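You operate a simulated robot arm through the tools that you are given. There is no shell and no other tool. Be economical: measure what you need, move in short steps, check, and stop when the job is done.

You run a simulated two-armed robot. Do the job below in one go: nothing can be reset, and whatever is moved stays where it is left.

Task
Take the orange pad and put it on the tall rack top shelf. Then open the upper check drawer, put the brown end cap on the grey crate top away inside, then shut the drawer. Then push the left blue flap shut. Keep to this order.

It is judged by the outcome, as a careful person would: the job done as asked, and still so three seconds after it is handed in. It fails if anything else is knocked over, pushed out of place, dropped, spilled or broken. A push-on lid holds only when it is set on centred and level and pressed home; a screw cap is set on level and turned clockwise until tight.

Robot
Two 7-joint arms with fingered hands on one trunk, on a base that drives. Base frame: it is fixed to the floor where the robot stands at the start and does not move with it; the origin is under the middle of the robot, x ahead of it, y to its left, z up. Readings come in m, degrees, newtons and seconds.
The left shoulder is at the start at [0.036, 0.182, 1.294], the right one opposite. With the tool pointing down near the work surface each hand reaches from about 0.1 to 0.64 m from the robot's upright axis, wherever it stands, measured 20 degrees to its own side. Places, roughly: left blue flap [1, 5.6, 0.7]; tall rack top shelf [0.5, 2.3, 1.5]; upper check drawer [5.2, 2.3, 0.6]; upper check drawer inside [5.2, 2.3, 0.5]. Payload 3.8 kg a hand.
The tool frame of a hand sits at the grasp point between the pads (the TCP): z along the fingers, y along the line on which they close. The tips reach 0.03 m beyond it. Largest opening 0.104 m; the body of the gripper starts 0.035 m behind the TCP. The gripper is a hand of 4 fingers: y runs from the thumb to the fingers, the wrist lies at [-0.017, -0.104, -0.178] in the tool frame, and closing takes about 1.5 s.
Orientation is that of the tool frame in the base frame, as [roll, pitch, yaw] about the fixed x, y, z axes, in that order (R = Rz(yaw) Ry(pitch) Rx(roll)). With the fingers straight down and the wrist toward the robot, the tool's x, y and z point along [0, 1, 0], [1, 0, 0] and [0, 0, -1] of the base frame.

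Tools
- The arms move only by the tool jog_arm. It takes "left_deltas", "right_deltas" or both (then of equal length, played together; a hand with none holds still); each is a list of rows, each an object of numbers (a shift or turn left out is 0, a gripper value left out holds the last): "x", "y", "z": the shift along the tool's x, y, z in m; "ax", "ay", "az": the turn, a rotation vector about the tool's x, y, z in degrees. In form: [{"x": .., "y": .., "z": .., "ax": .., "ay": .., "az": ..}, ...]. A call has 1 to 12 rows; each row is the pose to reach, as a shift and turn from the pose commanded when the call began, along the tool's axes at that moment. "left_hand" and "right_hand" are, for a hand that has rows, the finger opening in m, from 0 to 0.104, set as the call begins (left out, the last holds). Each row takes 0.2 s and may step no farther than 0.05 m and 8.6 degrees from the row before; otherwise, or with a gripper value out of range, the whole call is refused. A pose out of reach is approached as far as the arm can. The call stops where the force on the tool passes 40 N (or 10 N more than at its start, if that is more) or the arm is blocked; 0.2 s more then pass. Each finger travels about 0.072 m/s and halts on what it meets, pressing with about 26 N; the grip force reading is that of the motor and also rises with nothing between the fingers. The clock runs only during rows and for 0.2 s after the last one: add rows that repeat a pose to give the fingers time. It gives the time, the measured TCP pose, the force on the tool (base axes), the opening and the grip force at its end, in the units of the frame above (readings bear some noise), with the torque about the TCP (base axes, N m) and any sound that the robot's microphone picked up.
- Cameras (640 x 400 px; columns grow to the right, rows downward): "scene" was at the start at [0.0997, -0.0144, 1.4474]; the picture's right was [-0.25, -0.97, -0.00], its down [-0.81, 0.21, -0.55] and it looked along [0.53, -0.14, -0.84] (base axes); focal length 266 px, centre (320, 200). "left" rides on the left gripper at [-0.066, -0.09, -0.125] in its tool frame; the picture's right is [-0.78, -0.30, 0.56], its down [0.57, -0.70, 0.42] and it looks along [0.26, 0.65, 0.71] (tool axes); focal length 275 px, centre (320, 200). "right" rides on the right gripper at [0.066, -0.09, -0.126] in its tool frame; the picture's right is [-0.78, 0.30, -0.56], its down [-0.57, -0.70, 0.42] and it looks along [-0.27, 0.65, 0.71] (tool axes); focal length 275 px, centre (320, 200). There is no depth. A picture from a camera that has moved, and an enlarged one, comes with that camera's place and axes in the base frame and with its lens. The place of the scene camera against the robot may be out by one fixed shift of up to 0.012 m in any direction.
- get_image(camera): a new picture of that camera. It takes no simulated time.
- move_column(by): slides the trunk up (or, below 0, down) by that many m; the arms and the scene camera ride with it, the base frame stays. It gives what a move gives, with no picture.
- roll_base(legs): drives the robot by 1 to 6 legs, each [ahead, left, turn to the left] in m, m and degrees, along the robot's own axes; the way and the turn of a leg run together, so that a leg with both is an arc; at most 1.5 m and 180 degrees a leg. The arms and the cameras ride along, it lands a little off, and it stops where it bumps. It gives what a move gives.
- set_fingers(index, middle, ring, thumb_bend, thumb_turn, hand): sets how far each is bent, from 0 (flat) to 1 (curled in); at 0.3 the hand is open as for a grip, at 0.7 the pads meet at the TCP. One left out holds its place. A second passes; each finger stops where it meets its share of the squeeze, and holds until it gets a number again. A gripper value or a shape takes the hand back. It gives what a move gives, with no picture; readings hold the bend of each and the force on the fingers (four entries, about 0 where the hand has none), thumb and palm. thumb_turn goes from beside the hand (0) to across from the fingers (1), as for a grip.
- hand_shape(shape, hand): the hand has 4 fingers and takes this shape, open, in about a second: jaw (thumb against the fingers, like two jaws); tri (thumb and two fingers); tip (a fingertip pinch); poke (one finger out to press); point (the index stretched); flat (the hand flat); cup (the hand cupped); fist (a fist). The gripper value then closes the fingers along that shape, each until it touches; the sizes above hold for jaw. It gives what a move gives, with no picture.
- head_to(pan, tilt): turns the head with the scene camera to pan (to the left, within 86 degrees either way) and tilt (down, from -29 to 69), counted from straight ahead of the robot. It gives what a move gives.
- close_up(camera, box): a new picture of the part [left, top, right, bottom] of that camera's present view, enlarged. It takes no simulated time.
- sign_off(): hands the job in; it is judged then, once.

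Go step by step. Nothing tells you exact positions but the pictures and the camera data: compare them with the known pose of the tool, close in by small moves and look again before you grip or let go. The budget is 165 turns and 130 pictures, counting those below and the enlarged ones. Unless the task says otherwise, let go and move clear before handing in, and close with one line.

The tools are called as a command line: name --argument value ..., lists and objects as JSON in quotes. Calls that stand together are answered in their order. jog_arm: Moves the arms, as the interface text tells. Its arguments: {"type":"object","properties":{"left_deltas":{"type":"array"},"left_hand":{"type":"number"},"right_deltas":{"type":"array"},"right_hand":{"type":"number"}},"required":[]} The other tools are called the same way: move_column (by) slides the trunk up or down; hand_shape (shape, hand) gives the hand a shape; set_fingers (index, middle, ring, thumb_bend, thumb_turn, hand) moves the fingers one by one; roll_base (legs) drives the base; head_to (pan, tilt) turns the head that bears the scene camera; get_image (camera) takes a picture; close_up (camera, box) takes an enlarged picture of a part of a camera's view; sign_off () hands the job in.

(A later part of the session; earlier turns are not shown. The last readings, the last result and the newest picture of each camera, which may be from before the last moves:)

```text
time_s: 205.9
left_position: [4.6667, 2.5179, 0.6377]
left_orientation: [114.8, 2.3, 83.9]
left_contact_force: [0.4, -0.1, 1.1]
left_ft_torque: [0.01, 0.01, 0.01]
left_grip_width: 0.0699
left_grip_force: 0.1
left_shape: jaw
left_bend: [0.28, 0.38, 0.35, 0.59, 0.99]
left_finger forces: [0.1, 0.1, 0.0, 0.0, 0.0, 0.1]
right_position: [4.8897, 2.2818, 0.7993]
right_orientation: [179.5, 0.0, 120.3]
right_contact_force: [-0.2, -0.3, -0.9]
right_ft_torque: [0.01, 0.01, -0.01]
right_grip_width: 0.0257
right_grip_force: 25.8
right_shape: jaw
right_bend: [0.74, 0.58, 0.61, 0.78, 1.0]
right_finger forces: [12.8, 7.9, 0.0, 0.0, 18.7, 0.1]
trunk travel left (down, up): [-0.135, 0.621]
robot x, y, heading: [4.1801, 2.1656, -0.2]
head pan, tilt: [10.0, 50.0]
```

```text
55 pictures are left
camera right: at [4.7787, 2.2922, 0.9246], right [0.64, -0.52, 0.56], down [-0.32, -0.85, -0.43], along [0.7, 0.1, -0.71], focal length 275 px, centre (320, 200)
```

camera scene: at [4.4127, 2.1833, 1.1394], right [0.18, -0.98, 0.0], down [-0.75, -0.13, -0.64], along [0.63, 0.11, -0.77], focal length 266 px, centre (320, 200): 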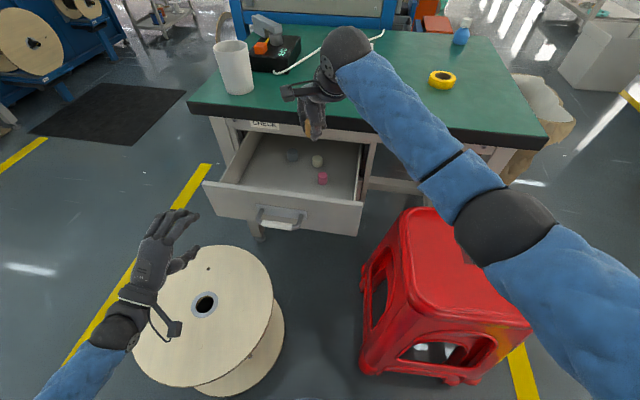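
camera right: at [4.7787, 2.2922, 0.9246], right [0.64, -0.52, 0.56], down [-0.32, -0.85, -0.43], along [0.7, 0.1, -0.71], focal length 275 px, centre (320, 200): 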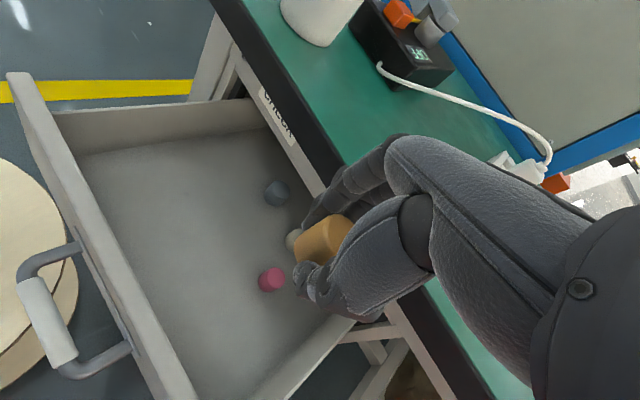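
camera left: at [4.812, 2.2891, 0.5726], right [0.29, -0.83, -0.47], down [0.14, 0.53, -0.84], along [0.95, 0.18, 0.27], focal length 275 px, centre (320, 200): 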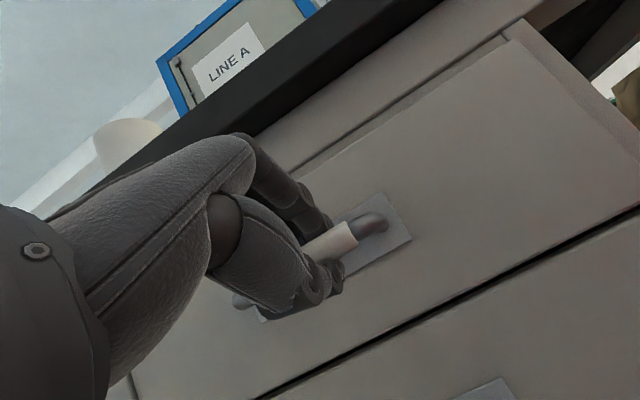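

jog_arm --right_deltas '[{"x": 0.022, "y": 0.009, "z": 0.02}, {"x": 0.045, "y": 0.018, "z": 0.04}, {"x": 0.045, "y": 0.018, "z": 0.08}, {"x": 0.045, "y": 0.018, "z": 0.12}, {"x": 0.045, "y": 0.018, "z": 0.15}, {"x": 0.045, "y": 0.018, "z": 0.17}]'

get_image --camera "scene"

get_image --camera "right"

```text
time_s: 207.3
left_position: [4.6671, 2.5192, 0.6373]
left_orientation: [114.7, 2.3, 83.9]
left_contact_force: [0.3, 0.2, -0.6]
left_ft_torque: [-0.01, 0.0, 0.0]
left_grip_width: 0.0699
left_grip_force: 0.1
left_shape: jaw
left_bend: [0.28, 0.38, 0.35, 0.59, 0.99]
left_finger forces: [0.0, 0.0, 0.1, 0.0, 0.0, 0.1]
right_position: [4.8838, 2.3271, 0.6285]
right_orientation: [179.6, -0.1, 120.0]
right_contact_force: [0.4, -1.0, 1.0]
right_ft_torque: [-0.03, -0.03, -0.01]
right_grip_width: 0.0258
right_grip_force: 26.0
right_shape: jaw
right_bend: [0.74, 0.58, 0.61, 0.78, 1.0]
right_finger forces: [13.0, 8.3, 0.0, 0.1, 18.7, 0.0]
right hand out of reach, approached as far as the arm can: row 6
trunk travel left (down, up): [-0.135, 0.621]
robot x, y, heading: [4.183, 2.1664, 0.1]
head pan, tilt: [10.0, 50.0]
```

```text
54 pictures are left
camera scene: at [4.413, 2.1832, 1.1393], right [0.18, -0.98, 0.0], down [-0.75, -0.13, -0.64], along [0.63, 0.11, -0.77], focal length 266 px, centre (320, 200)
```

scene: 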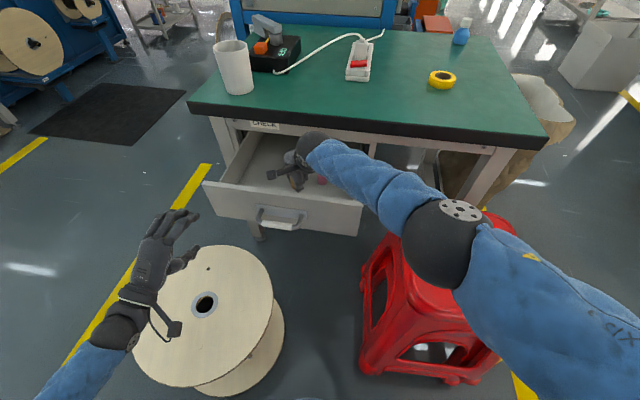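

```text
53 pictures are left
camera right: at [4.7732, 2.3374, 0.755], right [0.64, -0.53, 0.56], down [-0.32, -0.84, -0.43], along [0.7, 0.1, -0.71], focal length 275 px, centre (320, 200)
```

right: 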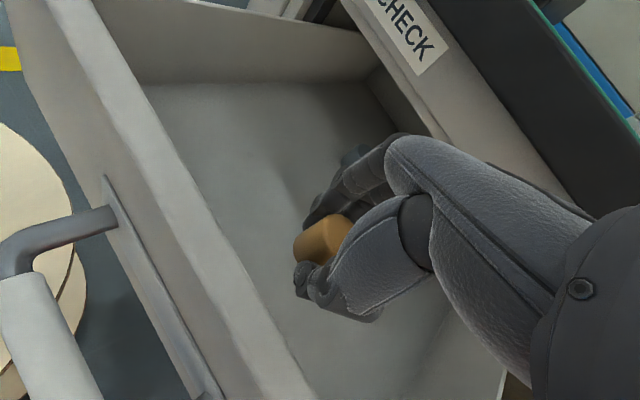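

jog_arm --right_deltas '[{"z": 0.01}, {"z": 0.02}, {"z": 0.03}, {"z": 0.038}, {"z": 0.043}, {"z": 0.048}]'

get_image --camera "right"

```text
time_s: 208.7
left_position: [4.6659, 2.5203, 0.6369]
left_orientation: [114.7, 2.3, 84.0]
left_contact_force: [0.6, 0.5, 0.8]
left_ft_torque: [0.02, 0.0, 0.0]
left_grip_width: 0.0697
left_grip_force: 0.0
left_shape: jaw
left_bend: [0.28, 0.38, 0.35, 0.59, 0.99]
left_finger forces: [0.0, 0.1, 0.0, 0.1, 0.0, 0.0]
right_position: [4.874, 2.3189, 0.5906]
right_orientation: [179.6, -0.1, 120.1]
right_contact_force: [-0.1, 0.2, 0.4]
right_ft_torque: [0.03, 0.02, -0.03]
right_grip_width: 0.0258
right_grip_force: 25.9
right_shape: jaw
right_bend: [0.74, 0.58, 0.61, 0.78, 1.0]
right_finger forces: [12.9, 8.3, 0.0, 0.0, 18.7, 0.0]
right hand out of reach, approached as far as the arm can: row 2, 3, 4, 5, 6
trunk travel left (down, up): [-0.135, 0.621]
robot x, y, heading: [4.184, 2.1642, 0.1]
head pan, tilt: [10.0, 50.0]
```

```text
52 pictures are left
camera right: at [4.7638, 2.3301, 0.7174], right [0.64, -0.52, 0.56], down [-0.32, -0.85, -0.43], along [0.7, 0.1, -0.71], focal length 275 px, centre (320, 200)
```

right: 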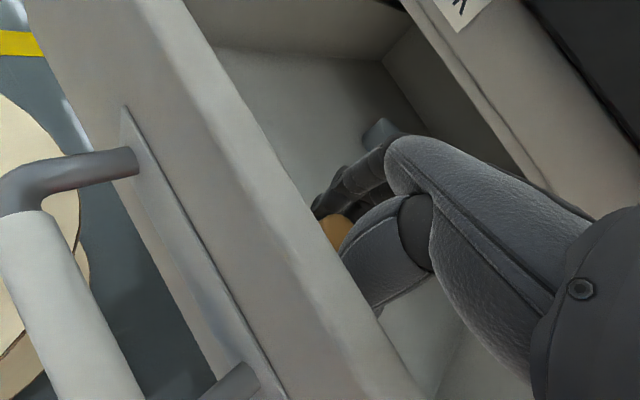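

Reach is limited by the arm, so I'll use the trunk to lower the last bit gently.

move_column --by -0.015

get_image --camera "right"

```text
time_s: 209.3
left_position: [4.6696, 2.519, 0.6218]
left_orientation: [114.8, 2.3, 84.0]
left_contact_force: [-0.7, -0.1, -0.8]
left_ft_torque: [0.0, 0.03, -0.01]
left_grip_width: 0.0696
left_grip_force: 0.1
left_shape: jaw
left_bend: [0.28, 0.38, 0.35, 0.59, 0.99]
left_finger forces: [0.1, 0.0, 0.0, 0.0, 0.0, 0.1]
right_position: [4.8736, 2.3186, 0.5775]
right_orientation: [179.7, -0.1, 120.1]
right_contact_force: [0.7, -0.9, -0.1]
right_ft_torque: [0.0, 0.04, 0.05]
right_grip_width: 0.0256
right_grip_force: 25.8
right_shape: jaw
right_bend: [0.74, 0.58, 0.61, 0.78, 1.0]
right_finger forces: [13.7, 8.6, 0.0, 0.0, 19.3, 0.1]
trunk travel left (down, up): [-0.12, 0.636]
robot x, y, heading: [4.1805, 2.1697, 0.4]
head pan, tilt: [10.0, 50.0]
```

```text
51 pictures are left
camera right: at [4.7638, 2.3295, 0.703], right [0.64, -0.52, 0.56], down [-0.32, -0.85, -0.43], along [0.7, 0.1, -0.71], focal length 275 px, centre (320, 200)
```

right: 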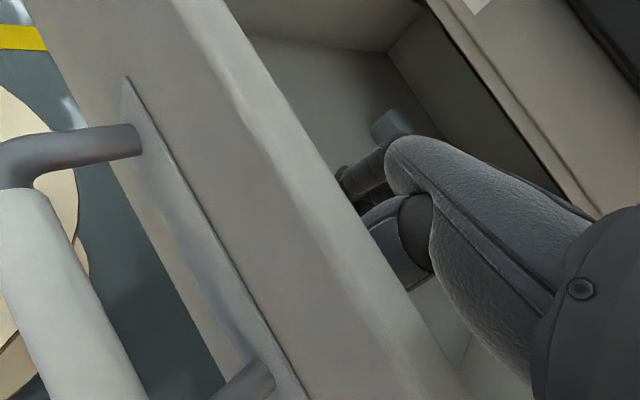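

move_column --by -0.012

close_up --camera "scene" --box '[200, 110, 380, 250]'

```text
time_s: 209.9
left_position: [4.6672, 2.5195, 0.6117]
left_orientation: [114.6, 2.2, 84.0]
left_contact_force: [-0.5, -0.4, 1.0]
left_ft_torque: [-0.04, 0.0, 0.0]
left_grip_width: 0.0696
left_grip_force: 0.1
left_shape: jaw
left_bend: [0.28, 0.38, 0.35, 0.59, 0.99]
left_finger forces: [0.1, 0.1, 0.0, 0.0, 0.0, 0.0]
right_position: [4.8747, 2.321, 0.5729]
right_orientation: [179.0, 0.0, 120.1]
right_contact_force: [-1.4, -4.5, 31.7]
right_ft_torque: [0.09, 0.07, 0.0]
right_grip_width: 0.0264
right_grip_force: 26.3
right_shape: jaw
right_bend: [0.74, 0.58, 0.61, 0.78, 1.0]
right_finger forces: [28.4, 12.9, 0.0, 0.1, 37.2, 0.1]
trunk travel left (down, up): [-0.108, 0.648]
robot x, y, heading: [4.1845, 2.1661, 0.1]
head pan, tilt: [10.0, 50.0]
```

```text
2.86 times, centred on (290, 180) of scene
camera zoom: at [4.4253, 2.1823, 1.1122], right [0.18, -0.98, 0.0], down [-0.75, -0.13, -0.65], along [0.64, 0.11, -0.76], focal length 759 px, centre (406, 257)
```

zoom: 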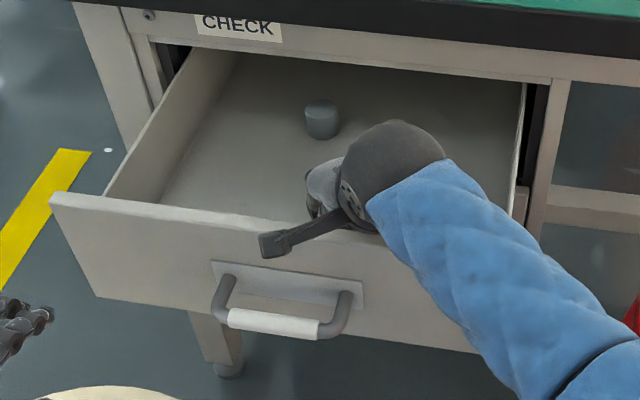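

The cap is down on the drawer floor. I'll ease the pressure, open the fingers and lift straight out.

jog_arm --right_deltas '[{"z": -0.003}, {"z": -0.004}]'

jog_arm --right_deltas '[{}, {}, {}, {}, {}]' --right_hand 0.06

jog_arm --right_deltas '[{"z": -0.02}, {"z": -0.05}, {"z": -0.09}, {"z": -0.13}, {"z": -0.17}]'

get_image --camera "right"

get_image --camera "scene"

```text
time_s: 210.6
left_position: [4.6676, 2.5193, 0.61]
left_orientation: [114.5, 2.3, 83.9]
left_contact_force: [-0.7, 0.4, -0.6]
left_ft_torque: [0.01, 0.0, 0.0]
left_grip_width: 0.0697
left_grip_force: 0.1
left_shape: jaw
left_bend: [0.28, 0.38, 0.35, 0.59, 0.99]
left_finger forces: [0.0, 0.0, 0.0, 0.0, 0.0, 0.1]
right_position: [4.8745, 2.3196, 0.5729]
right_orientation: [179.3, -0.2, 120.2]
right_contact_force: [1.2, 4.2, 20.3]
right_ft_torque: [0.46, -0.23, 0.09]
right_grip_width: 0.0263
right_grip_force: 25.9
right_shape: jaw
right_bend: [0.74, 0.58, 0.61, 0.78, 1.0]
right_finger forces: [31.9, 12.1, 0.1, 0.0, 22.5, 0.0]
trunk travel left (down, up): [-0.108, 0.648]
robot x, y, heading: [4.1834, 2.1705, 0.4]
head pan, tilt: [10.0, 50.0]
```

```text
time_s: 211.8
left_position: [4.668, 2.5186, 0.6103]
left_orientation: [114.6, 2.2, 84.1]
left_contact_force: [0.2, 0.6, 0.1]
left_ft_torque: [-0.02, 0.0, 0.01]
left_grip_width: 0.0698
left_grip_force: 0.0
left_shape: jaw
left_bend: [0.28, 0.38, 0.35, 0.59, 0.99]
left_finger forces: [0.0, 0.1, 0.1, 0.0, 0.1, 0.0]
right_position: [4.8724, 2.3212, 0.5736]
right_orientation: [179.3, 0.0, 120.3]
right_contact_force: [0.1, 6.2, 25.2]
right_ft_torque: [-0.07, 0.91, -0.22]
right_grip_width: 0.057
right_grip_force: 0.1
right_shape: jaw
right_bend: [0.73, 0.42, 0.38, 0.71, 0.96]
right_finger forces: [0.1, 0.3, 0.1, 0.0, 25.6, 0.0]
trunk travel left (down, up): [-0.108, 0.648]
robot x, y, heading: [4.1814, 2.166, 0.2]
head pan, tilt: [10.0, 50.0]
```

```text
time_s: 212.9
left_position: [4.6677, 2.519, 0.6096]
left_orientation: [114.8, 2.3, 84.0]
left_contact_force: [-0.6, 1.0, 0.1]
left_ft_torque: [0.0, -0.02, -0.03]
left_grip_width: 0.0699
left_grip_force: 0.0
left_shape: jaw
left_bend: [0.28, 0.38, 0.35, 0.59, 0.99]
left_finger forces: [0.0, 0.1, 0.0, 0.0, 0.0, 0.1]
right_position: [4.8712, 2.3194, 0.7394]
right_orientation: [179.6, 0.0, 120.2]
right_contact_force: [0.9, -0.2, 0.3]
right_ft_torque: [-0.02, 0.03, -0.04]
right_grip_width: 0.0599
right_grip_force: 0.0
right_shape: jaw
right_bend: [0.73, 0.41, 0.38, 0.65, 0.99]
right_finger forces: [0.0, 0.0, 0.1, 0.0, 0.0, 0.0]
trunk travel left (down, up): [-0.108, 0.648]
robot x, y, heading: [4.1805, 2.1666, 0.1]
head pan, tilt: [10.0, 50.0]
```

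```text
49 pictures are left
camera right: at [4.7615, 2.3299, 0.8651], right [0.64, -0.52, 0.56], down [-0.32, -0.85, -0.43], along [0.7, 0.1, -0.71], focal length 275 px, centre (320, 200)
```

right: 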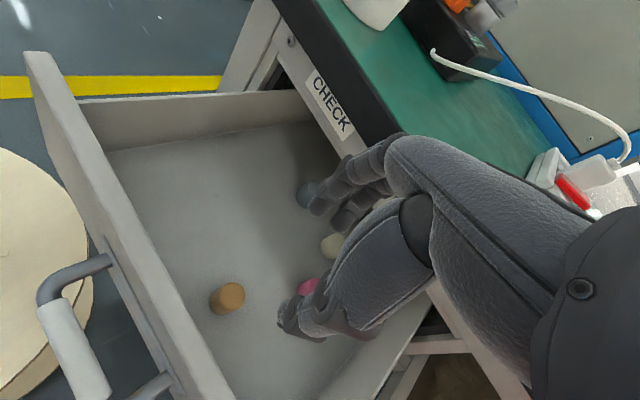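

```text
48 pictures are left
camera scene: at [4.4285, 2.1833, 1.1109], right [0.18, -0.98, 0.0], down [-0.75, -0.13, -0.64], along [0.63, 0.11, -0.77], focal length 266 px, centre (320, 200)
```

scene: 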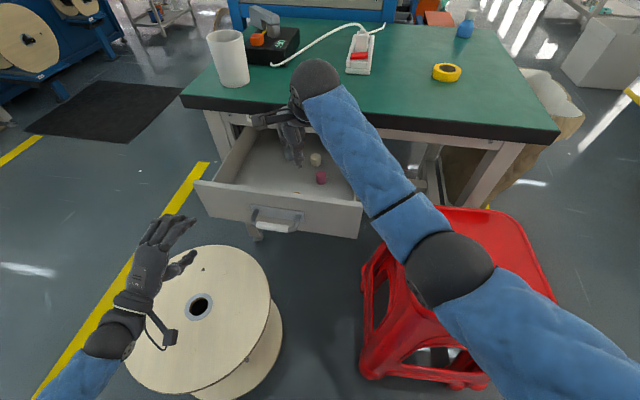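

The cap stands upright inside the drawer. I'll withdraw the right arm and bring the left fingertips, closed, up to the drawer face beside the handle.

jog_arm --right_deltas '[{"z": -0.05}, {"z": -0.1}, {"z": -0.14}, {"x": -0.02, "y": -0.037, "z": -0.15}, {"x": -0.04, "y": -0.075, "z": -0.15}, {"x": -0.062, "y": -0.112, "z": -0.15}, {"x": -0.083, "y": -0.15, "z": -0.15}, {"x": -0.103, "y": -0.188, "z": -0.15}, {"x": -0.124, "y": -0.225, "z": -0.15}, {"x": -0.145, "y": -0.262, "z": -0.15}, {"x": -0.166, "y": -0.3, "z": -0.15}, {"x": -0.186, "y": -0.338, "z": -0.15}]'

jog_arm --left_deltas '[{"x": -0.03, "z": 0.01}, {"x": -0.06, "z": 0.02}, {"x": -0.09, "z": 0.03}, {"x": -0.1, "z": 0.04}, {"x": -0.1, "z": 0.04}, {"x": -0.1, "z": 0.04}]' --left_hand 0.0

get_image --camera "scene"

get_image --camera "left"

```text
time_s: 215.6
left_position: [4.6677, 2.5186, 0.6086]
left_orientation: [114.9, 2.3, 83.9]
left_contact_force: [0.0, 0.2, -0.6]
left_ft_torque: [0.0, -0.02, 0.02]
left_grip_width: 0.0697
left_grip_force: 0.2
left_shape: jaw
left_bend: [0.28, 0.38, 0.35, 0.59, 0.99]
left_finger forces: [0.0, 0.0, 0.1, 0.1, 0.1, 0.0]
right_position: [4.6738, 1.9878, 0.8875]
right_orientation: [179.7, 0.1, 120.1]
right_contact_force: [-0.2, 0.7, 0.1]
right_ft_torque: [0.0, -0.02, 0.05]
right_grip_width: 0.06
right_grip_force: 0.1
right_shape: jaw
right_bend: [0.73, 0.41, 0.38, 0.65, 0.99]
right_finger forces: [0.0, 0.0, 0.1, 0.1, 0.1, 0.1]
trunk travel left (down, up): [-0.108, 0.648]
robot x, y, heading: [4.18, 2.1679, -0.1]
head pan, tilt: [10.0, 50.0]
```

```text
time_s: 216.9
left_position: [4.6946, 2.4142, 0.5963]
left_orientation: [114.7, 2.3, 83.9]
left_contact_force: [-0.3, 0.4, 0.2]
left_ft_torque: [-0.01, 0.0, -0.01]
left_grip_width: 0.0002
left_grip_force: 26.2
left_shape: jaw
left_bend: [0.7, 0.7, 0.7, 0.49, 1.0]
left_finger forces: [0.1, 0.0, 0.0, 0.0, 0.0, 0.1]
right_position: [4.6742, 1.9878, 0.8879]
right_orientation: [179.7, 0.0, 120.1]
right_contact_force: [0.4, 0.3, -1.0]
right_ft_torque: [-0.01, 0.0, -0.04]
right_grip_width: 0.0599
right_grip_force: 0.1
right_shape: jaw
right_bend: [0.73, 0.41, 0.38, 0.65, 0.99]
right_finger forces: [0.1, 0.1, 0.0, 0.0, 0.0, 0.0]
trunk travel left (down, up): [-0.108, 0.648]
robot x, y, heading: [4.1795, 2.1646, 0.0]
head pan, tilt: [10.0, 50.0]
```

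```text
47 pictures are left
camera scene: at [4.4286, 2.1832, 1.1109], right [0.18, -0.98, 0.0], down [-0.75, -0.13, -0.64], along [0.63, 0.11, -0.77], focal length 266 px, centre (320, 200)
```

scene: 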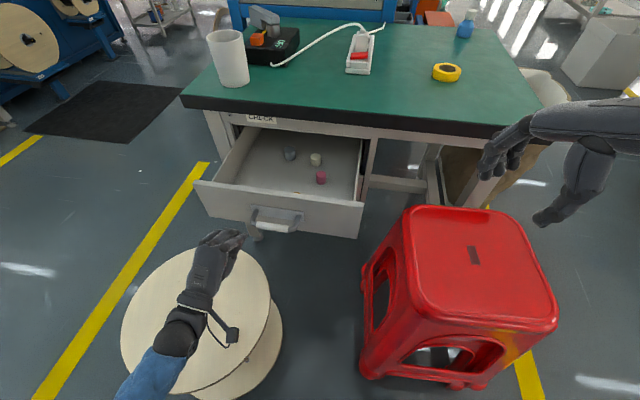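

```text
46 pictures are left
camera left: at [4.5356, 2.3647, 0.5701], right [0.29, -0.83, -0.47], down [0.15, 0.53, -0.84], along [0.94, 0.18, 0.28], focal length 275 px, centre (320, 200)
```

left: 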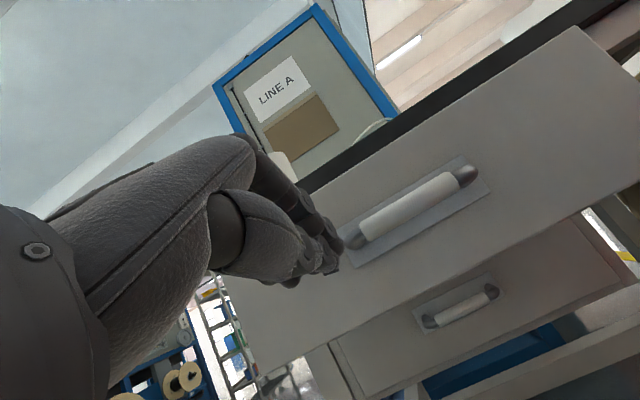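

jog_arm --left_deltas '[{"x": 0.025, "y": 0.008, "z": 0.016}, {"x": 0.027, "y": 0.019, "z": 0.036}, {"x": 0.03, "y": 0.029, "z": 0.063}, {"x": 0.034, "y": 0.042, "z": 0.09}, {"x": 0.037, "y": 0.055, "z": 0.117}, {"x": 0.04, "y": 0.067, "z": 0.144}, {"x": 0.043, "y": 0.08, "z": 0.171}, {"x": 0.046, "y": 0.092, "z": 0.198}, {"x": 0.049, "y": 0.105, "z": 0.225}]'

get_image --camera "scene"

```text
time_s: 218.9
left_position: [4.9477, 2.4377, 0.595]
left_orientation: [114.8, 2.3, 83.9]
left_contact_force: [-0.9, 0.8, 0.6]
left_ft_torque: [0.0, 0.04, 0.03]
left_grip_width: 0.0002
left_grip_force: 26.1
left_shape: jaw
left_bend: [0.7, 0.7, 0.7, 0.49, 1.0]
left_finger forces: [0.0, 0.0, 0.1, 0.1, 0.0, 0.1]
right_position: [4.6737, 1.9874, 0.8868]
right_orientation: [179.6, -0.1, 120.1]
right_contact_force: [-0.2, 0.1, -0.3]
right_ft_torque: [0.01, 0.0, -0.01]
right_grip_width: 0.0598
right_grip_force: 0.0
right_shape: jaw
right_bend: [0.73, 0.41, 0.38, 0.65, 0.99]
right_finger forces: [0.1, 0.1, 0.0, 0.0, 0.0, 0.1]
trunk travel left (down, up): [-0.108, 0.648]
robot x, y, heading: [4.1825, 2.1664, 0.0]
head pan, tilt: [10.0, 50.0]
```

```text
45 pictures are left
camera scene: at [4.4288, 2.1832, 1.1108], right [0.18, -0.98, 0.0], down [-0.75, -0.13, -0.64], along [0.63, 0.11, -0.77], focal length 266 px, centre (320, 200)
```

scene: 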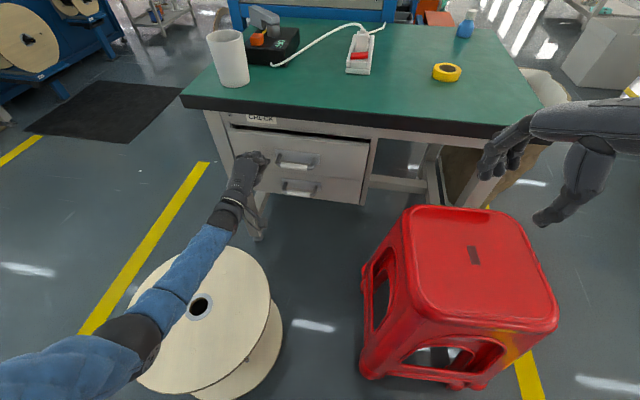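

Almost shut. I'll push the remaining few centimetres until it stops.

jog_arm --left_deltas '[{"x": 0.0016, "y": 0.006, "z": 0.0135}, {"x": 0.003, "y": 0.0126, "z": 0.027}, {"x": 0.005, "y": 0.019, "z": 0.04}, {"x": 0.0065, "y": 0.025, "z": 0.054}]'

close_up --camera "scene" --box '[200, 90, 380, 230]'

```text
time_s: 219.8
left_position: [4.9901, 2.4345, 0.5969]
left_orientation: [114.3, 2.3, 83.8]
left_contact_force: [-21.1, -0.6, 5.0]
left_ft_torque: [-0.01, 0.03, -0.02]
left_grip_width: 0.0001
left_grip_force: 26.6
left_shape: jaw
left_bend: [0.7, 0.7, 0.7, 0.49, 1.0]
left_finger forces: [0.0, 0.1, 0.0, 0.0, 0.1, 0.0]
right_position: [4.6729, 1.9886, 0.8892]
right_orientation: [179.6, 0.0, 120.1]
right_contact_force: [-0.1, 0.3, -0.6]
right_ft_torque: [-0.01, 0.03, 0.0]
right_grip_width: 0.0597
right_grip_force: 0.0
right_shape: jaw
right_bend: [0.73, 0.41, 0.38, 0.65, 0.99]
right_finger forces: [0.0, 0.0, 0.0, 0.0, 0.0, 0.0]
trunk travel left (down, up): [-0.108, 0.648]
robot x, y, heading: [4.1827, 2.1682, 0.4]
head pan, tilt: [10.0, 50.0]
stopped in row 4 (left hand): the force on the tool passed its limit (the readings are from after the stop); the commanded pose is now the measured one
```

```text
2.86 times, centred on (290, 160) of scene
camera zoom: at [4.4263, 2.1833, 1.1114], right [0.18, -0.98, 0.0], down [-0.75, -0.14, -0.64], along [0.63, 0.11, -0.77], focal length 759 px, centre (406, 314)
```

zoom: 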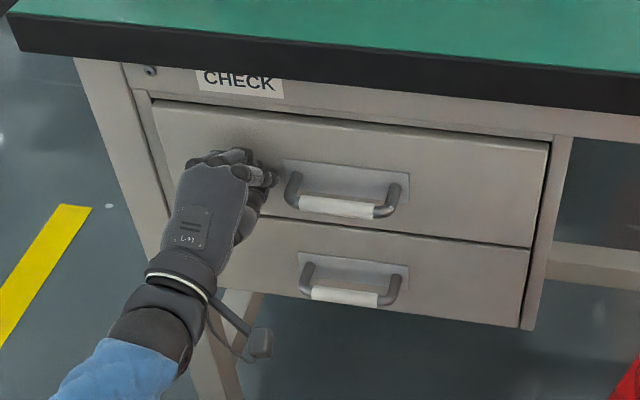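

The drawer is shut. I'll retract the left hand, back away, and raise the trunk again.

jog_arm --left_deltas '[{"z": -0.04}, {"z": -0.08}, {"z": -0.12}, {"z": -0.16}, {"z": -0.2}, {"z": -0.24}]' --left_hand 0.06

roll_base --legs '[[-0.7, 0, 0], [-0.9, 0, 0]]'

head_to --pan 0 --tilt 20

get_image --camera "scene"

```text
time_s: 221.2
left_position: [4.7756, 2.4623, 0.6937]
left_orientation: [114.5, 2.4, 83.7]
left_contact_force: [0.2, -0.2, 0.4]
left_ft_torque: [0.0, 0.0, 0.0]
left_grip_width: 0.0595
left_grip_force: 0.1
left_shape: jaw
left_bend: [0.73, 0.41, 0.38, 0.65, 0.99]
left_finger forces: [0.0, 0.0, 0.0, 0.0, 0.0, 0.1]
right_position: [4.6729, 1.9881, 0.8879]
right_orientation: [179.8, 0.1, 120.1]
right_contact_force: [0.0, -0.2, -1.0]
right_ft_torque: [0.01, -0.02, 0.02]
right_grip_width: 0.0602
right_grip_force: 0.1
right_shape: jaw
right_bend: [0.73, 0.41, 0.38, 0.65, 0.99]
right_finger forces: [0.0, 0.0, 0.0, 0.1, 0.1, 0.0]
trunk travel left (down, up): [-0.108, 0.648]
robot x, y, heading: [4.1781, 2.1631, 0.1]
head pan, tilt: [10.0, 50.0]
```

```text
time_s: 229.4
left_position: [3.1743, 2.4658, 0.6912]
left_orientation: [114.5, 2.4, 83.1]
left_contact_force: [0.4, 0.3, 0.8]
left_ft_torque: [0.02, 0.0, -0.02]
left_grip_width: 0.0599
left_grip_force: 0.1
left_shape: jaw
left_bend: [0.73, 0.41, 0.38, 0.65, 0.99]
left_finger forces: [0.1, 0.0, 0.1, 0.0, 0.0, 0.1]
right_position: [3.068, 1.9917, 0.8886]
right_orientation: [179.6, 0.1, 119.4]
right_contact_force: [-0.6, 0.2, -0.2]
right_ft_torque: [0.02, 0.01, 0.0]
right_grip_width: 0.06
right_grip_force: 0.1
right_shape: jaw
right_bend: [0.73, 0.41, 0.38, 0.65, 0.99]
right_finger forces: [0.0, 0.0, 0.0, 0.0, 0.1, 0.0]
trunk travel left (down, up): [-0.108, 0.648]
robot x, y, heading: [2.5779, 2.1768, -0.6]
head pan, tilt: [10.0, 50.0]
```

```text
time_s: 230.4
left_position: [3.1753, 2.4657, 0.6926]
left_orientation: [114.5, 2.4, 83.1]
left_contact_force: [-1.3, -0.6, -0.8]
left_ft_torque: [-0.01, -0.01, -0.02]
left_grip_width: 0.0596
left_grip_force: 0.0
left_shape: jaw
left_bend: [0.73, 0.41, 0.38, 0.65, 0.99]
left_finger forces: [0.0, 0.0, 0.0, 0.0, 0.0, 0.0]
right_position: [3.0686, 1.9911, 0.8875]
right_orientation: [179.7, 0.0, 119.5]
right_contact_force: [-0.7, 0.3, 0.2]
right_ft_torque: [0.0, 0.03, -0.01]
right_grip_width: 0.0599
right_grip_force: 0.1
right_shape: jaw
right_bend: [0.73, 0.41, 0.38, 0.65, 0.99]
right_finger forces: [0.1, 0.0, 0.1, 0.0, 0.0, 0.0]
trunk travel left (down, up): [-0.108, 0.648]
robot x, y, heading: [2.5778, 2.1737, -0.7]
head pan, tilt: [0.0, 20.0]
```

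```text
43 pictures are left
camera scene: at [2.8412, 2.177, 1.1563], right [-0.01, -1.0, 0.0], down [-0.34, 0.0, -0.94], along [0.94, -0.01, -0.34], focal length 266 px, centre (320, 200)
```

scene: 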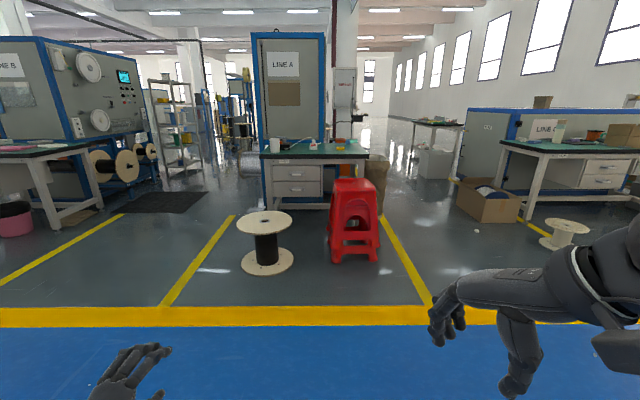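

The desk area is undisturbed. Next is the flap near (1, 5.6, 0.7): I'll raise the trunk, go along the aisle and turn to face it.

move_column --by 0.3

roll_base --legs '[[-0.1, 1.2, 0], [0, 1.2, 0], [0, 1.0, 0], [0, 0, 90], [0, 0, 90]]'

head_to --pan 0 --tilt 25

get_image --camera "scene"

```text
time_s: 233.4
left_position: [3.1737, 2.4661, 0.992]
left_orientation: [114.5, 2.4, 83.0]
left_contact_force: [-0.8, 0.0, 0.1]
left_ft_torque: [-0.02, 0.01, 0.01]
left_grip_width: 0.0599
left_grip_force: 0.1
left_shape: jaw
left_bend: [0.73, 0.41, 0.38, 0.65, 0.99]
left_finger forces: [0.0, 0.1, 0.1, 0.0, 0.0, 0.0]
right_position: [3.0682, 1.9927, 1.1861]
right_orientation: [179.6, -0.1, 119.4]
right_contact_force: [-0.8, -0.4, 0.3]
right_ft_torque: [-0.04, 0.03, 0.02]
right_grip_width: 0.06
right_grip_force: 0.1
right_shape: jaw
right_bend: [0.73, 0.41, 0.38, 0.65, 0.99]
right_finger forces: [0.0, 0.1, 0.1, 0.1, 0.0, 0.0]
trunk travel left (down, up): [-0.408, 0.348]
robot x, y, heading: [2.5796, 2.1791, -0.8]
head pan, tilt: [0.0, 20.0]
```

```text
time_s: 257.6
left_position: [1.8468, 5.2572, 0.9928]
left_orientation: [114.4, 2.4, -94.0]
left_contact_force: [0.2, -0.3, 0.6]
left_ft_torque: [-0.02, 0.02, 0.01]
left_grip_width: 0.0597
left_grip_force: 0.1
left_shape: jaw
left_bend: [0.73, 0.41, 0.38, 0.65, 0.99]
left_finger forces: [0.0, 0.0, 0.0, 0.0, 0.0, 0.0]
right_position: [1.9275, 5.7375, 1.1869]
right_orientation: [179.7, -0.1, -57.5]
right_contact_force: [0.5, -0.5, 0.0]
right_ft_torque: [0.01, -0.02, -0.02]
right_grip_width: 0.0597
right_grip_force: 0.0
right_shape: jaw
right_bend: [0.73, 0.41, 0.38, 0.65, 0.99]
right_finger forces: [0.1, 0.1, 0.0, 0.0, 0.0, 0.0]
trunk travel left (down, up): [-0.408, 0.348]
robot x, y, heading: [2.4281, 5.5812, -177.4]
head pan, tilt: [0.0, 20.0]
```

```text
time_s: 258.3
left_position: [1.8475, 5.2579, 0.9924]
left_orientation: [114.6, 2.4, -93.8]
left_contact_force: [0.1, 0.2, -0.1]
left_ft_torque: [0.05, 0.0, -0.01]
left_grip_width: 0.0596
left_grip_force: 0.1
left_shape: jaw
left_bend: [0.73, 0.41, 0.38, 0.65, 0.99]
left_finger forces: [0.0, 0.0, 0.1, 0.1, 0.0, 0.0]
right_position: [1.9286, 5.7376, 1.1876]
right_orientation: [179.7, -0.1, -57.5]
right_contact_force: [-0.5, -0.6, -0.2]
right_ft_torque: [-0.02, -0.03, -0.01]
right_grip_width: 0.0598
right_grip_force: 0.0
right_shape: jaw
right_bend: [0.73, 0.41, 0.38, 0.65, 0.99]
right_finger forces: [0.0, 0.0, 0.1, 0.0, 0.0, 0.1]
trunk travel left (down, up): [-0.408, 0.348]
robot x, y, heading: [2.4312, 5.5806, -177.3]
head pan, tilt: [0.0, 25.0]
```

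```text
42 pictures are left
camera scene: at [2.2995, 5.5774, 1.4571], right [-0.04, 1.0, 0.0], down [0.42, 0.02, -0.91], along [-0.91, -0.04, -0.42], focal length 266 px, centre (320, 200)
```

scene: 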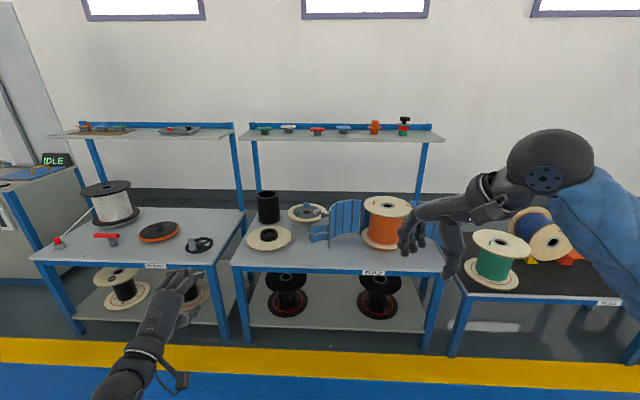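

close_up --camera "scene" --box '[230, 160, 450, 300]'

jog_arm --right_deltas '[{"x": 0.03, "y": -0.02}, {"x": 0.06, "y": -0.04}, {"x": 0.09, "y": -0.06}, {"x": 0.12, "y": -0.08}]'

close_up --camera "scene" --box '[290, 170, 450, 280]'

```text
2.86 times, centred on (340, 230) of scene
camera zoom: at [2.2995, 5.5774, 1.4571], right [-0.04, 1.0, 0.0], down [0.42, 0.02, -0.91], along [-0.91, -0.04, -0.42], focal length 759 px, centre (263, 114)
```

zoom: 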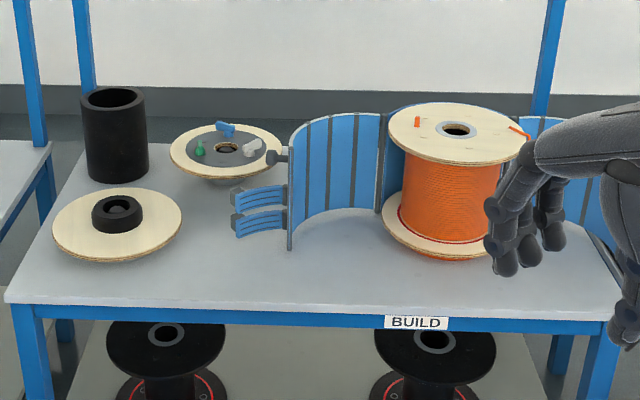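

```text
time_s: 259.3
left_position: [1.8485, 5.2566, 0.9925]
left_orientation: [114.5, 2.4, -93.8]
left_contact_force: [-0.4, -0.1, 0.7]
left_ft_torque: [0.03, 0.01, 0.03]
left_grip_width: 0.0596
left_grip_force: 0.2
left_shape: jaw
left_bend: [0.73, 0.41, 0.38, 0.65, 0.99]
left_finger forces: [0.0, 0.0, 0.0, 0.0, 0.0, 0.1]
right_position: [2.0608, 5.6778, 1.1859]
right_orientation: [179.7, 0.0, -57.6]
right_contact_force: [0.0, 0.0, 0.5]
right_ft_torque: [0.03, -0.01, 0.0]
right_grip_width: 0.0598
right_grip_force: 0.1
right_shape: jaw
right_bend: [0.73, 0.41, 0.38, 0.65, 0.99]
right_finger forces: [0.0, 0.0, 0.1, 0.0, 0.0, 0.0]
trunk travel left (down, up): [-0.408, 0.348]
robot x, y, heading: [2.4281, 5.5784, -177.4]
head pan, tilt: [0.0, 25.0]
```

```text
3.64 times, centred on (370, 225) of scene
camera zoom: at [2.2998, 5.5767, 1.4571], right [-0.04, 1.0, 0.0], down [0.42, 0.02, -0.91], along [-0.91, -0.04, -0.42], focal length 966 px, centre (138, 109)
```

zoom: 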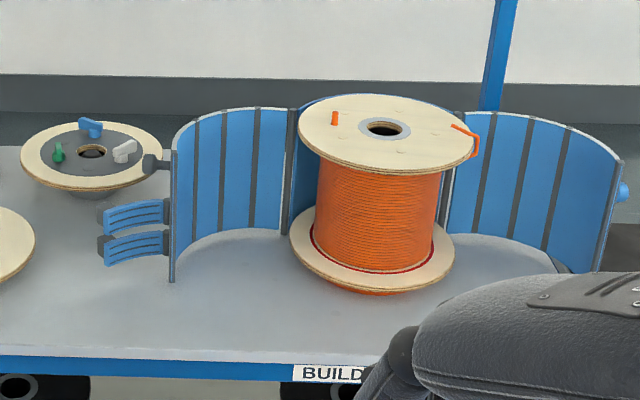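

The jacket around the orange spool has two hinged blue flaps; seen from the aisle, the left one is at about (1.08, 5.65), matching the given place. Its hinge is near (1.01, 5.76) and its free edge near (1.14, 5.58), so it must swing about 87° round toward me and to the right. I'll approach and set the left hand pointing down with fingers closed.

roll_base --legs '[[0.45, -0.22, -2.6]]'

jog_arm --left_deltas '[{"ax": 8, "z": -0.03}, {"ax": 16, "z": -0.06}, {"ax": 24, "z": -0.09}, {"ax": 32, "z": -0.12}, {"ax": 40, "z": -0.14}, {"ax": 48, "z": -0.16}, {"ax": 56, "z": -0.18}, {"ax": 64, "z": -0.2}]' --left_hand 0.0

head_to --pan 8 --tilt 35

get_image --camera "scene"

```text
time_s: 262.2
left_position: [1.3801, 5.4944, 0.9927]
left_orientation: [114.4, 2.3, -96.5]
left_contact_force: [-0.3, 0.0, 1.0]
left_ft_torque: [0.01, 0.0, -0.02]
left_grip_width: 0.0597
left_grip_force: 0.2
left_shape: jaw
left_bend: [0.73, 0.41, 0.38, 0.65, 0.99]
left_finger forces: [0.0, 0.0, 0.0, 0.1, 0.0, 0.0]
right_position: [1.6114, 5.9042, 1.1844]
right_orientation: [179.8, 0.0, -60.1]
right_contact_force: [0.1, 0.0, 0.1]
right_ft_torque: [0.01, 0.01, 0.07]
right_grip_width: 0.06
right_grip_force: 0.0
right_shape: jaw
right_bend: [0.73, 0.41, 0.38, 0.65, 0.99]
right_finger forces: [0.0, 0.0, 0.1, 0.0, 0.0, 0.0]
trunk travel left (down, up): [-0.408, 0.348]
robot x, y, heading: [1.9735, 5.7889, 179.8]
head pan, tilt: [0.0, 25.0]
```

```text
time_s: 264.0
left_position: [1.5621, 5.4691, 1.0751]
left_orientation: [178.7, 2.4, -96.5]
left_contact_force: [-0.8, -0.1, 1.1]
left_ft_torque: [-0.02, 0.01, 0.0]
left_grip_width: 0.0
left_grip_force: 25.9
left_shape: jaw
left_bend: [0.7, 0.7, 0.7, 0.49, 1.0]
left_finger forces: [0.0, 0.0, 0.0, 0.0, 0.0, 0.0]
right_position: [1.611, 5.903, 1.1862]
right_orientation: [179.7, 0.0, -60.1]
right_contact_force: [-0.2, -0.1, -0.3]
right_ft_torque: [0.01, 0.02, 0.04]
right_grip_width: 0.0601
right_grip_force: 0.0
right_shape: jaw
right_bend: [0.73, 0.41, 0.38, 0.65, 0.99]
right_finger forces: [0.1, 0.0, 0.0, 0.1, 0.0, 0.0]
trunk travel left (down, up): [-0.408, 0.348]
robot x, y, heading: [1.9714, 5.7875, 179.9]
head pan, tilt: [0.0, 25.0]
```

```text
time_s: 264.7
left_position: [1.5623, 5.4688, 1.0741]
left_orientation: [178.5, 2.4, -96.4]
left_contact_force: [0.1, -0.9, 0.1]
left_ft_torque: [0.0, 0.02, 0.01]
left_grip_width: 0.0
left_grip_force: 26.3
left_shape: jaw
left_bend: [0.7, 0.7, 0.7, 0.49, 1.0]
left_finger forces: [0.1, 0.0, 0.0, 0.1, 0.0, 0.0]
right_position: [1.6118, 5.9031, 1.1855]
right_orientation: [179.7, 0.1, -60.1]
right_contact_force: [0.8, -0.3, 0.9]
right_ft_torque: [0.03, -0.01, 0.02]
right_grip_width: 0.06
right_grip_force: 0.1
right_shape: jaw
right_bend: [0.73, 0.41, 0.38, 0.65, 0.99]
right_finger forces: [0.0, 0.0, 0.0, 0.1, 0.0, 0.0]
trunk travel left (down, up): [-0.408, 0.348]
robot x, y, heading: [1.978, 5.7896, 179.8]
head pan, tilt: [8.0, 35.0]
```

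```text
39 pictures are left
camera scene: at [1.8498, 5.7789, 1.4413], right [-0.14, 0.99, 0.0], down [0.57, 0.08, -0.82], along [-0.81, -0.11, -0.57], focal length 266 px, centre (320, 200)
```

scene: 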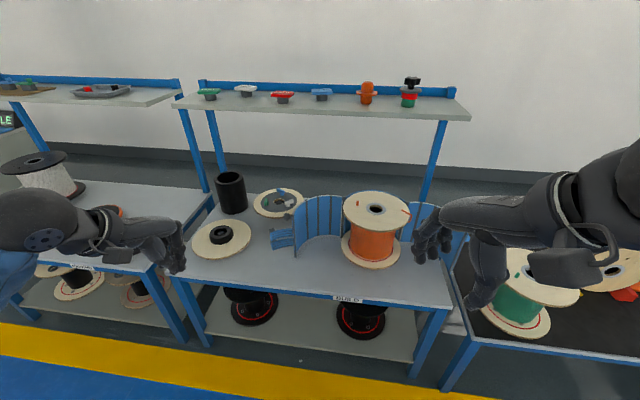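

roll_base --legs '[[0.3, -0.05, 0]]'

head_to --pan 10 --tilt 50

get_image --camera "scene"

get_image --camera "left"

```text
time_s: 266.8
left_position: [1.2607, 5.5192, 1.0744]
left_orientation: [178.5, 2.4, -96.4]
left_contact_force: [0.1, -0.2, 0.2]
left_ft_torque: [0.04, -0.01, 0.01]
left_grip_width: 0.0
left_grip_force: 25.8
left_shape: jaw
left_bend: [0.7, 0.7, 0.7, 0.49, 1.0]
left_finger forces: [0.0, 0.0, 0.0, 0.0, 0.1, 0.0]
right_position: [1.308, 5.9545, 1.1851]
right_orientation: [179.7, -0.1, -60.0]
right_contact_force: [0.1, 0.1, 0.0]
right_ft_torque: [0.0, 0.0, -0.01]
right_grip_width: 0.06
right_grip_force: 0.1
right_shape: jaw
right_bend: [0.73, 0.41, 0.38, 0.65, 0.99]
right_finger forces: [0.1, 0.1, 0.0, 0.1, 0.0, 0.1]
trunk travel left (down, up): [-0.408, 0.348]
robot x, y, heading: [1.6782, 5.8394, -179.6]
head pan, tilt: [8.0, 35.0]
```

```text
time_s: 267.6
left_position: [1.262, 5.5199, 1.0759]
left_orientation: [178.5, 2.4, -96.3]
left_contact_force: [0.9, -0.2, -1.3]
left_ft_torque: [0.0, -0.03, -0.02]
left_grip_width: 0.0
left_grip_force: 25.8
left_shape: jaw
left_bend: [0.7, 0.7, 0.7, 0.49, 1.0]
left_finger forces: [0.0, 0.0, 0.0, 0.1, 0.0, 0.0]
right_position: [1.3104, 5.9537, 1.1856]
right_orientation: [179.7, -0.1, -60.0]
right_contact_force: [-0.4, -0.2, -0.4]
right_ft_torque: [0.0, 0.02, 0.0]
right_grip_width: 0.0598
right_grip_force: 0.0
right_shape: jaw
right_bend: [0.73, 0.41, 0.38, 0.65, 0.99]
right_finger forces: [0.1, 0.0, 0.0, 0.1, 0.0, 0.0]
trunk travel left (down, up): [-0.408, 0.348]
robot x, y, heading: [1.6682, 5.8404, -179.9]
head pan, tilt: [10.0, 50.0]
```

```text
38 pictures are left
camera scene: at [1.5602, 5.8288, 1.4196], right [-0.17, 0.98, 0.0], down [0.75, 0.13, -0.64], along [-0.63, -0.11, -0.77], focal length 266 px, centre (320, 200)
```

scene: 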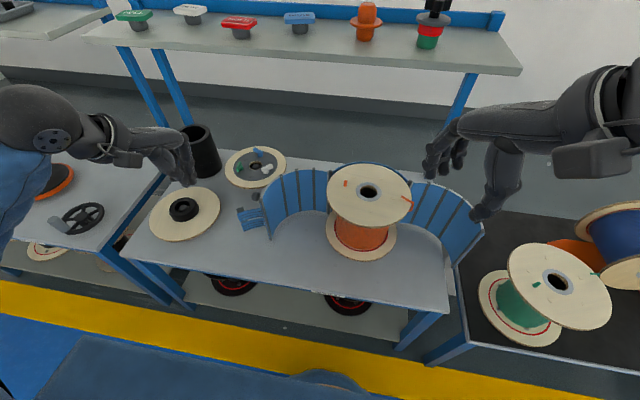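

```text
37 pictures are left
camera left: at [1.3605, 5.5703, 1.2008], right [0.37, 0.76, -0.53], down [0.62, -0.63, -0.47], along [-0.69, -0.16, -0.71], focal length 275 px, centre (320, 200)
```

left: 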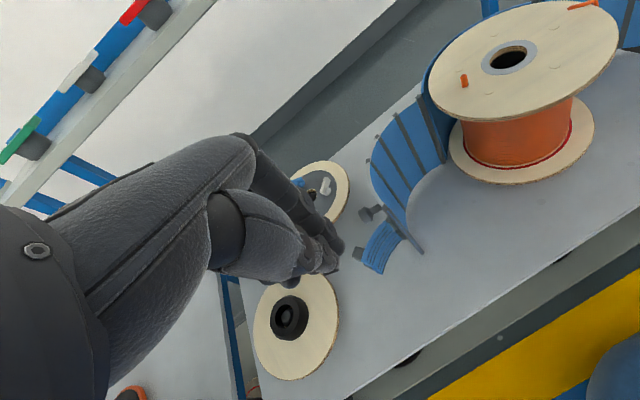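

Re-triangulated: table top z ≈ 0.613, flap hinge about (0.95, 5.765), free edge about (1.10, 5.575), flap top z ≈ 0.855. A single stretched finger would push more cleanly, so I'll change the left hand's shape and check where the tip is.

hand_shape --shape "poke" --hand "left"

get_image --camera "left"

close_up --camera "scene" --box '[60, 80, 380, 280]'

```text
time_s: 268.5
left_position: [1.2606, 5.5194, 1.0745]
left_orientation: [178.5, 2.4, -96.4]
left_contact_force: [-0.7, 0.2, -0.5]
left_ft_torque: [0.0, 0.0, -0.02]
left_grip_width: 0.0
left_grip_force: 0.0
left_shape: poke
left_bend: [0.7, 0.7, 0.99, 1.0, 1.0]
left_finger forces: [0.0, 0.1, 0.0, 0.0, 0.1, 0.0]
right_position: [1.3094, 5.9542, 1.1856]
right_orientation: [179.7, -0.1, -60.1]
right_contact_force: [0.0, -0.5, 0.4]
right_ft_torque: [-0.02, 0.0, -0.02]
right_grip_width: 0.06
right_grip_force: 0.1
right_shape: jaw
right_bend: [0.73, 0.41, 0.38, 0.65, 0.99]
right_finger forces: [0.0, 0.0, 0.0, 0.0, 0.0, 0.0]
trunk travel left (down, up): [-0.408, 0.348]
robot x, y, heading: [1.6717, 5.8408, -180.0]
head pan, tilt: [10.0, 50.0]
```

```text
36 pictures are left
camera left: at [1.3604, 5.5703, 1.2008], right [0.37, 0.76, -0.53], down [0.62, -0.63, -0.47], along [-0.69, -0.16, -0.71], focal length 275 px, centre (320, 200)
```

left: 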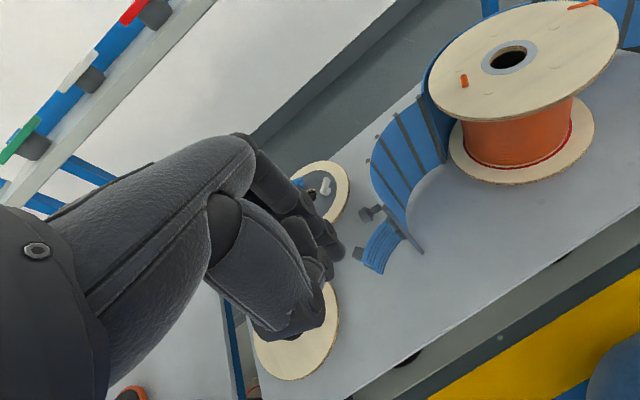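

```text
2.00 times, centred on (220, 180) of scene
camera zoom: at [1.5601, 5.8288, 1.4195], right [-0.17, 0.98, 0.0], down [0.75, 0.13, -0.64], along [-0.63, -0.11, -0.77], focal length 531 px, centre (520, 240)
```

zoom: 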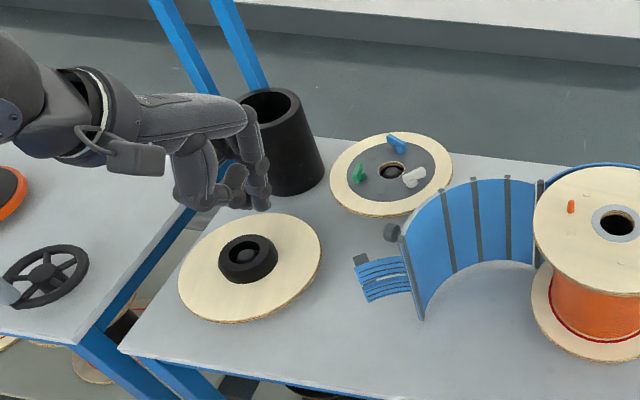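

set_fingers --hand "left" --index 0.4 --middle 0.4 --ring 1 --thumb_bend 1 --thumb_turn 0.2

get_image --camera "left"

close_up --camera "scene" --box '[60, 80, 380, 280]'

```text
time_s: 269.5
left_position: [1.2617, 5.5193, 1.0747]
left_orientation: [178.4, 2.3, -96.4]
left_contact_force: [-0.8, -0.7, -0.4]
left_ft_torque: [-0.03, -0.01, -0.01]
left_grip_width: 0.0452
left_grip_force: 0.0
left_shape: fingers
left_bend: [0.4, 0.4, 1.0, 1.0, 0.21]
left_finger forces: [0.1, 0.1, 0.0, 0.0, 0.0, 0.1]
right_position: [1.3097, 5.9535, 1.1853]
right_orientation: [179.8, 0.0, -60.0]
right_contact_force: [0.3, 0.5, 1.2]
right_ft_torque: [-0.01, 0.04, 0.0]
right_grip_width: 0.0598
right_grip_force: 0.1
right_shape: jaw
right_bend: [0.73, 0.41, 0.38, 0.65, 0.99]
right_finger forces: [0.0, 0.1, 0.0, 0.0, 0.0, 0.0]
trunk travel left (down, up): [-0.408, 0.348]
robot x, y, heading: [1.6731, 5.8378, -180.1]
head pan, tilt: [10.0, 50.0]
```

```text
34 pictures are left
camera left: at [1.3604, 5.5703, 1.2008], right [0.37, 0.76, -0.53], down [0.62, -0.63, -0.47], along [-0.69, -0.16, -0.71], focal length 275 px, centre (320, 200)
```

left: 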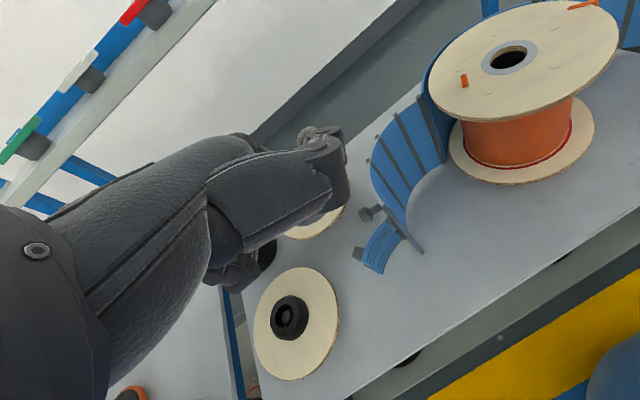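

```text
2.00 times, centred on (220, 180) of scene
camera zoom: at [1.5601, 5.8288, 1.4195], right [-0.17, 0.98, 0.0], down [0.75, 0.13, -0.64], along [-0.63, -0.11, -0.77], focal length 531 px, centre (520, 240)
```

zoom: 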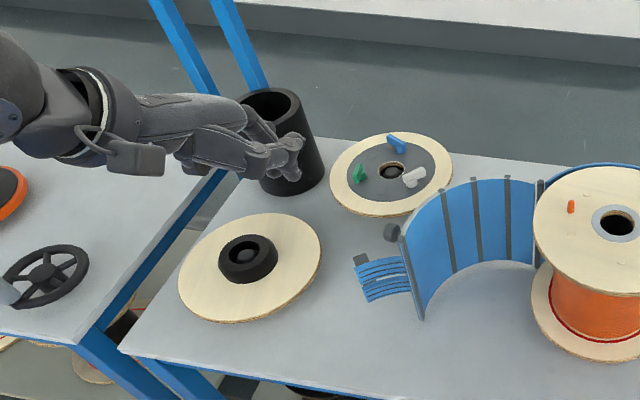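

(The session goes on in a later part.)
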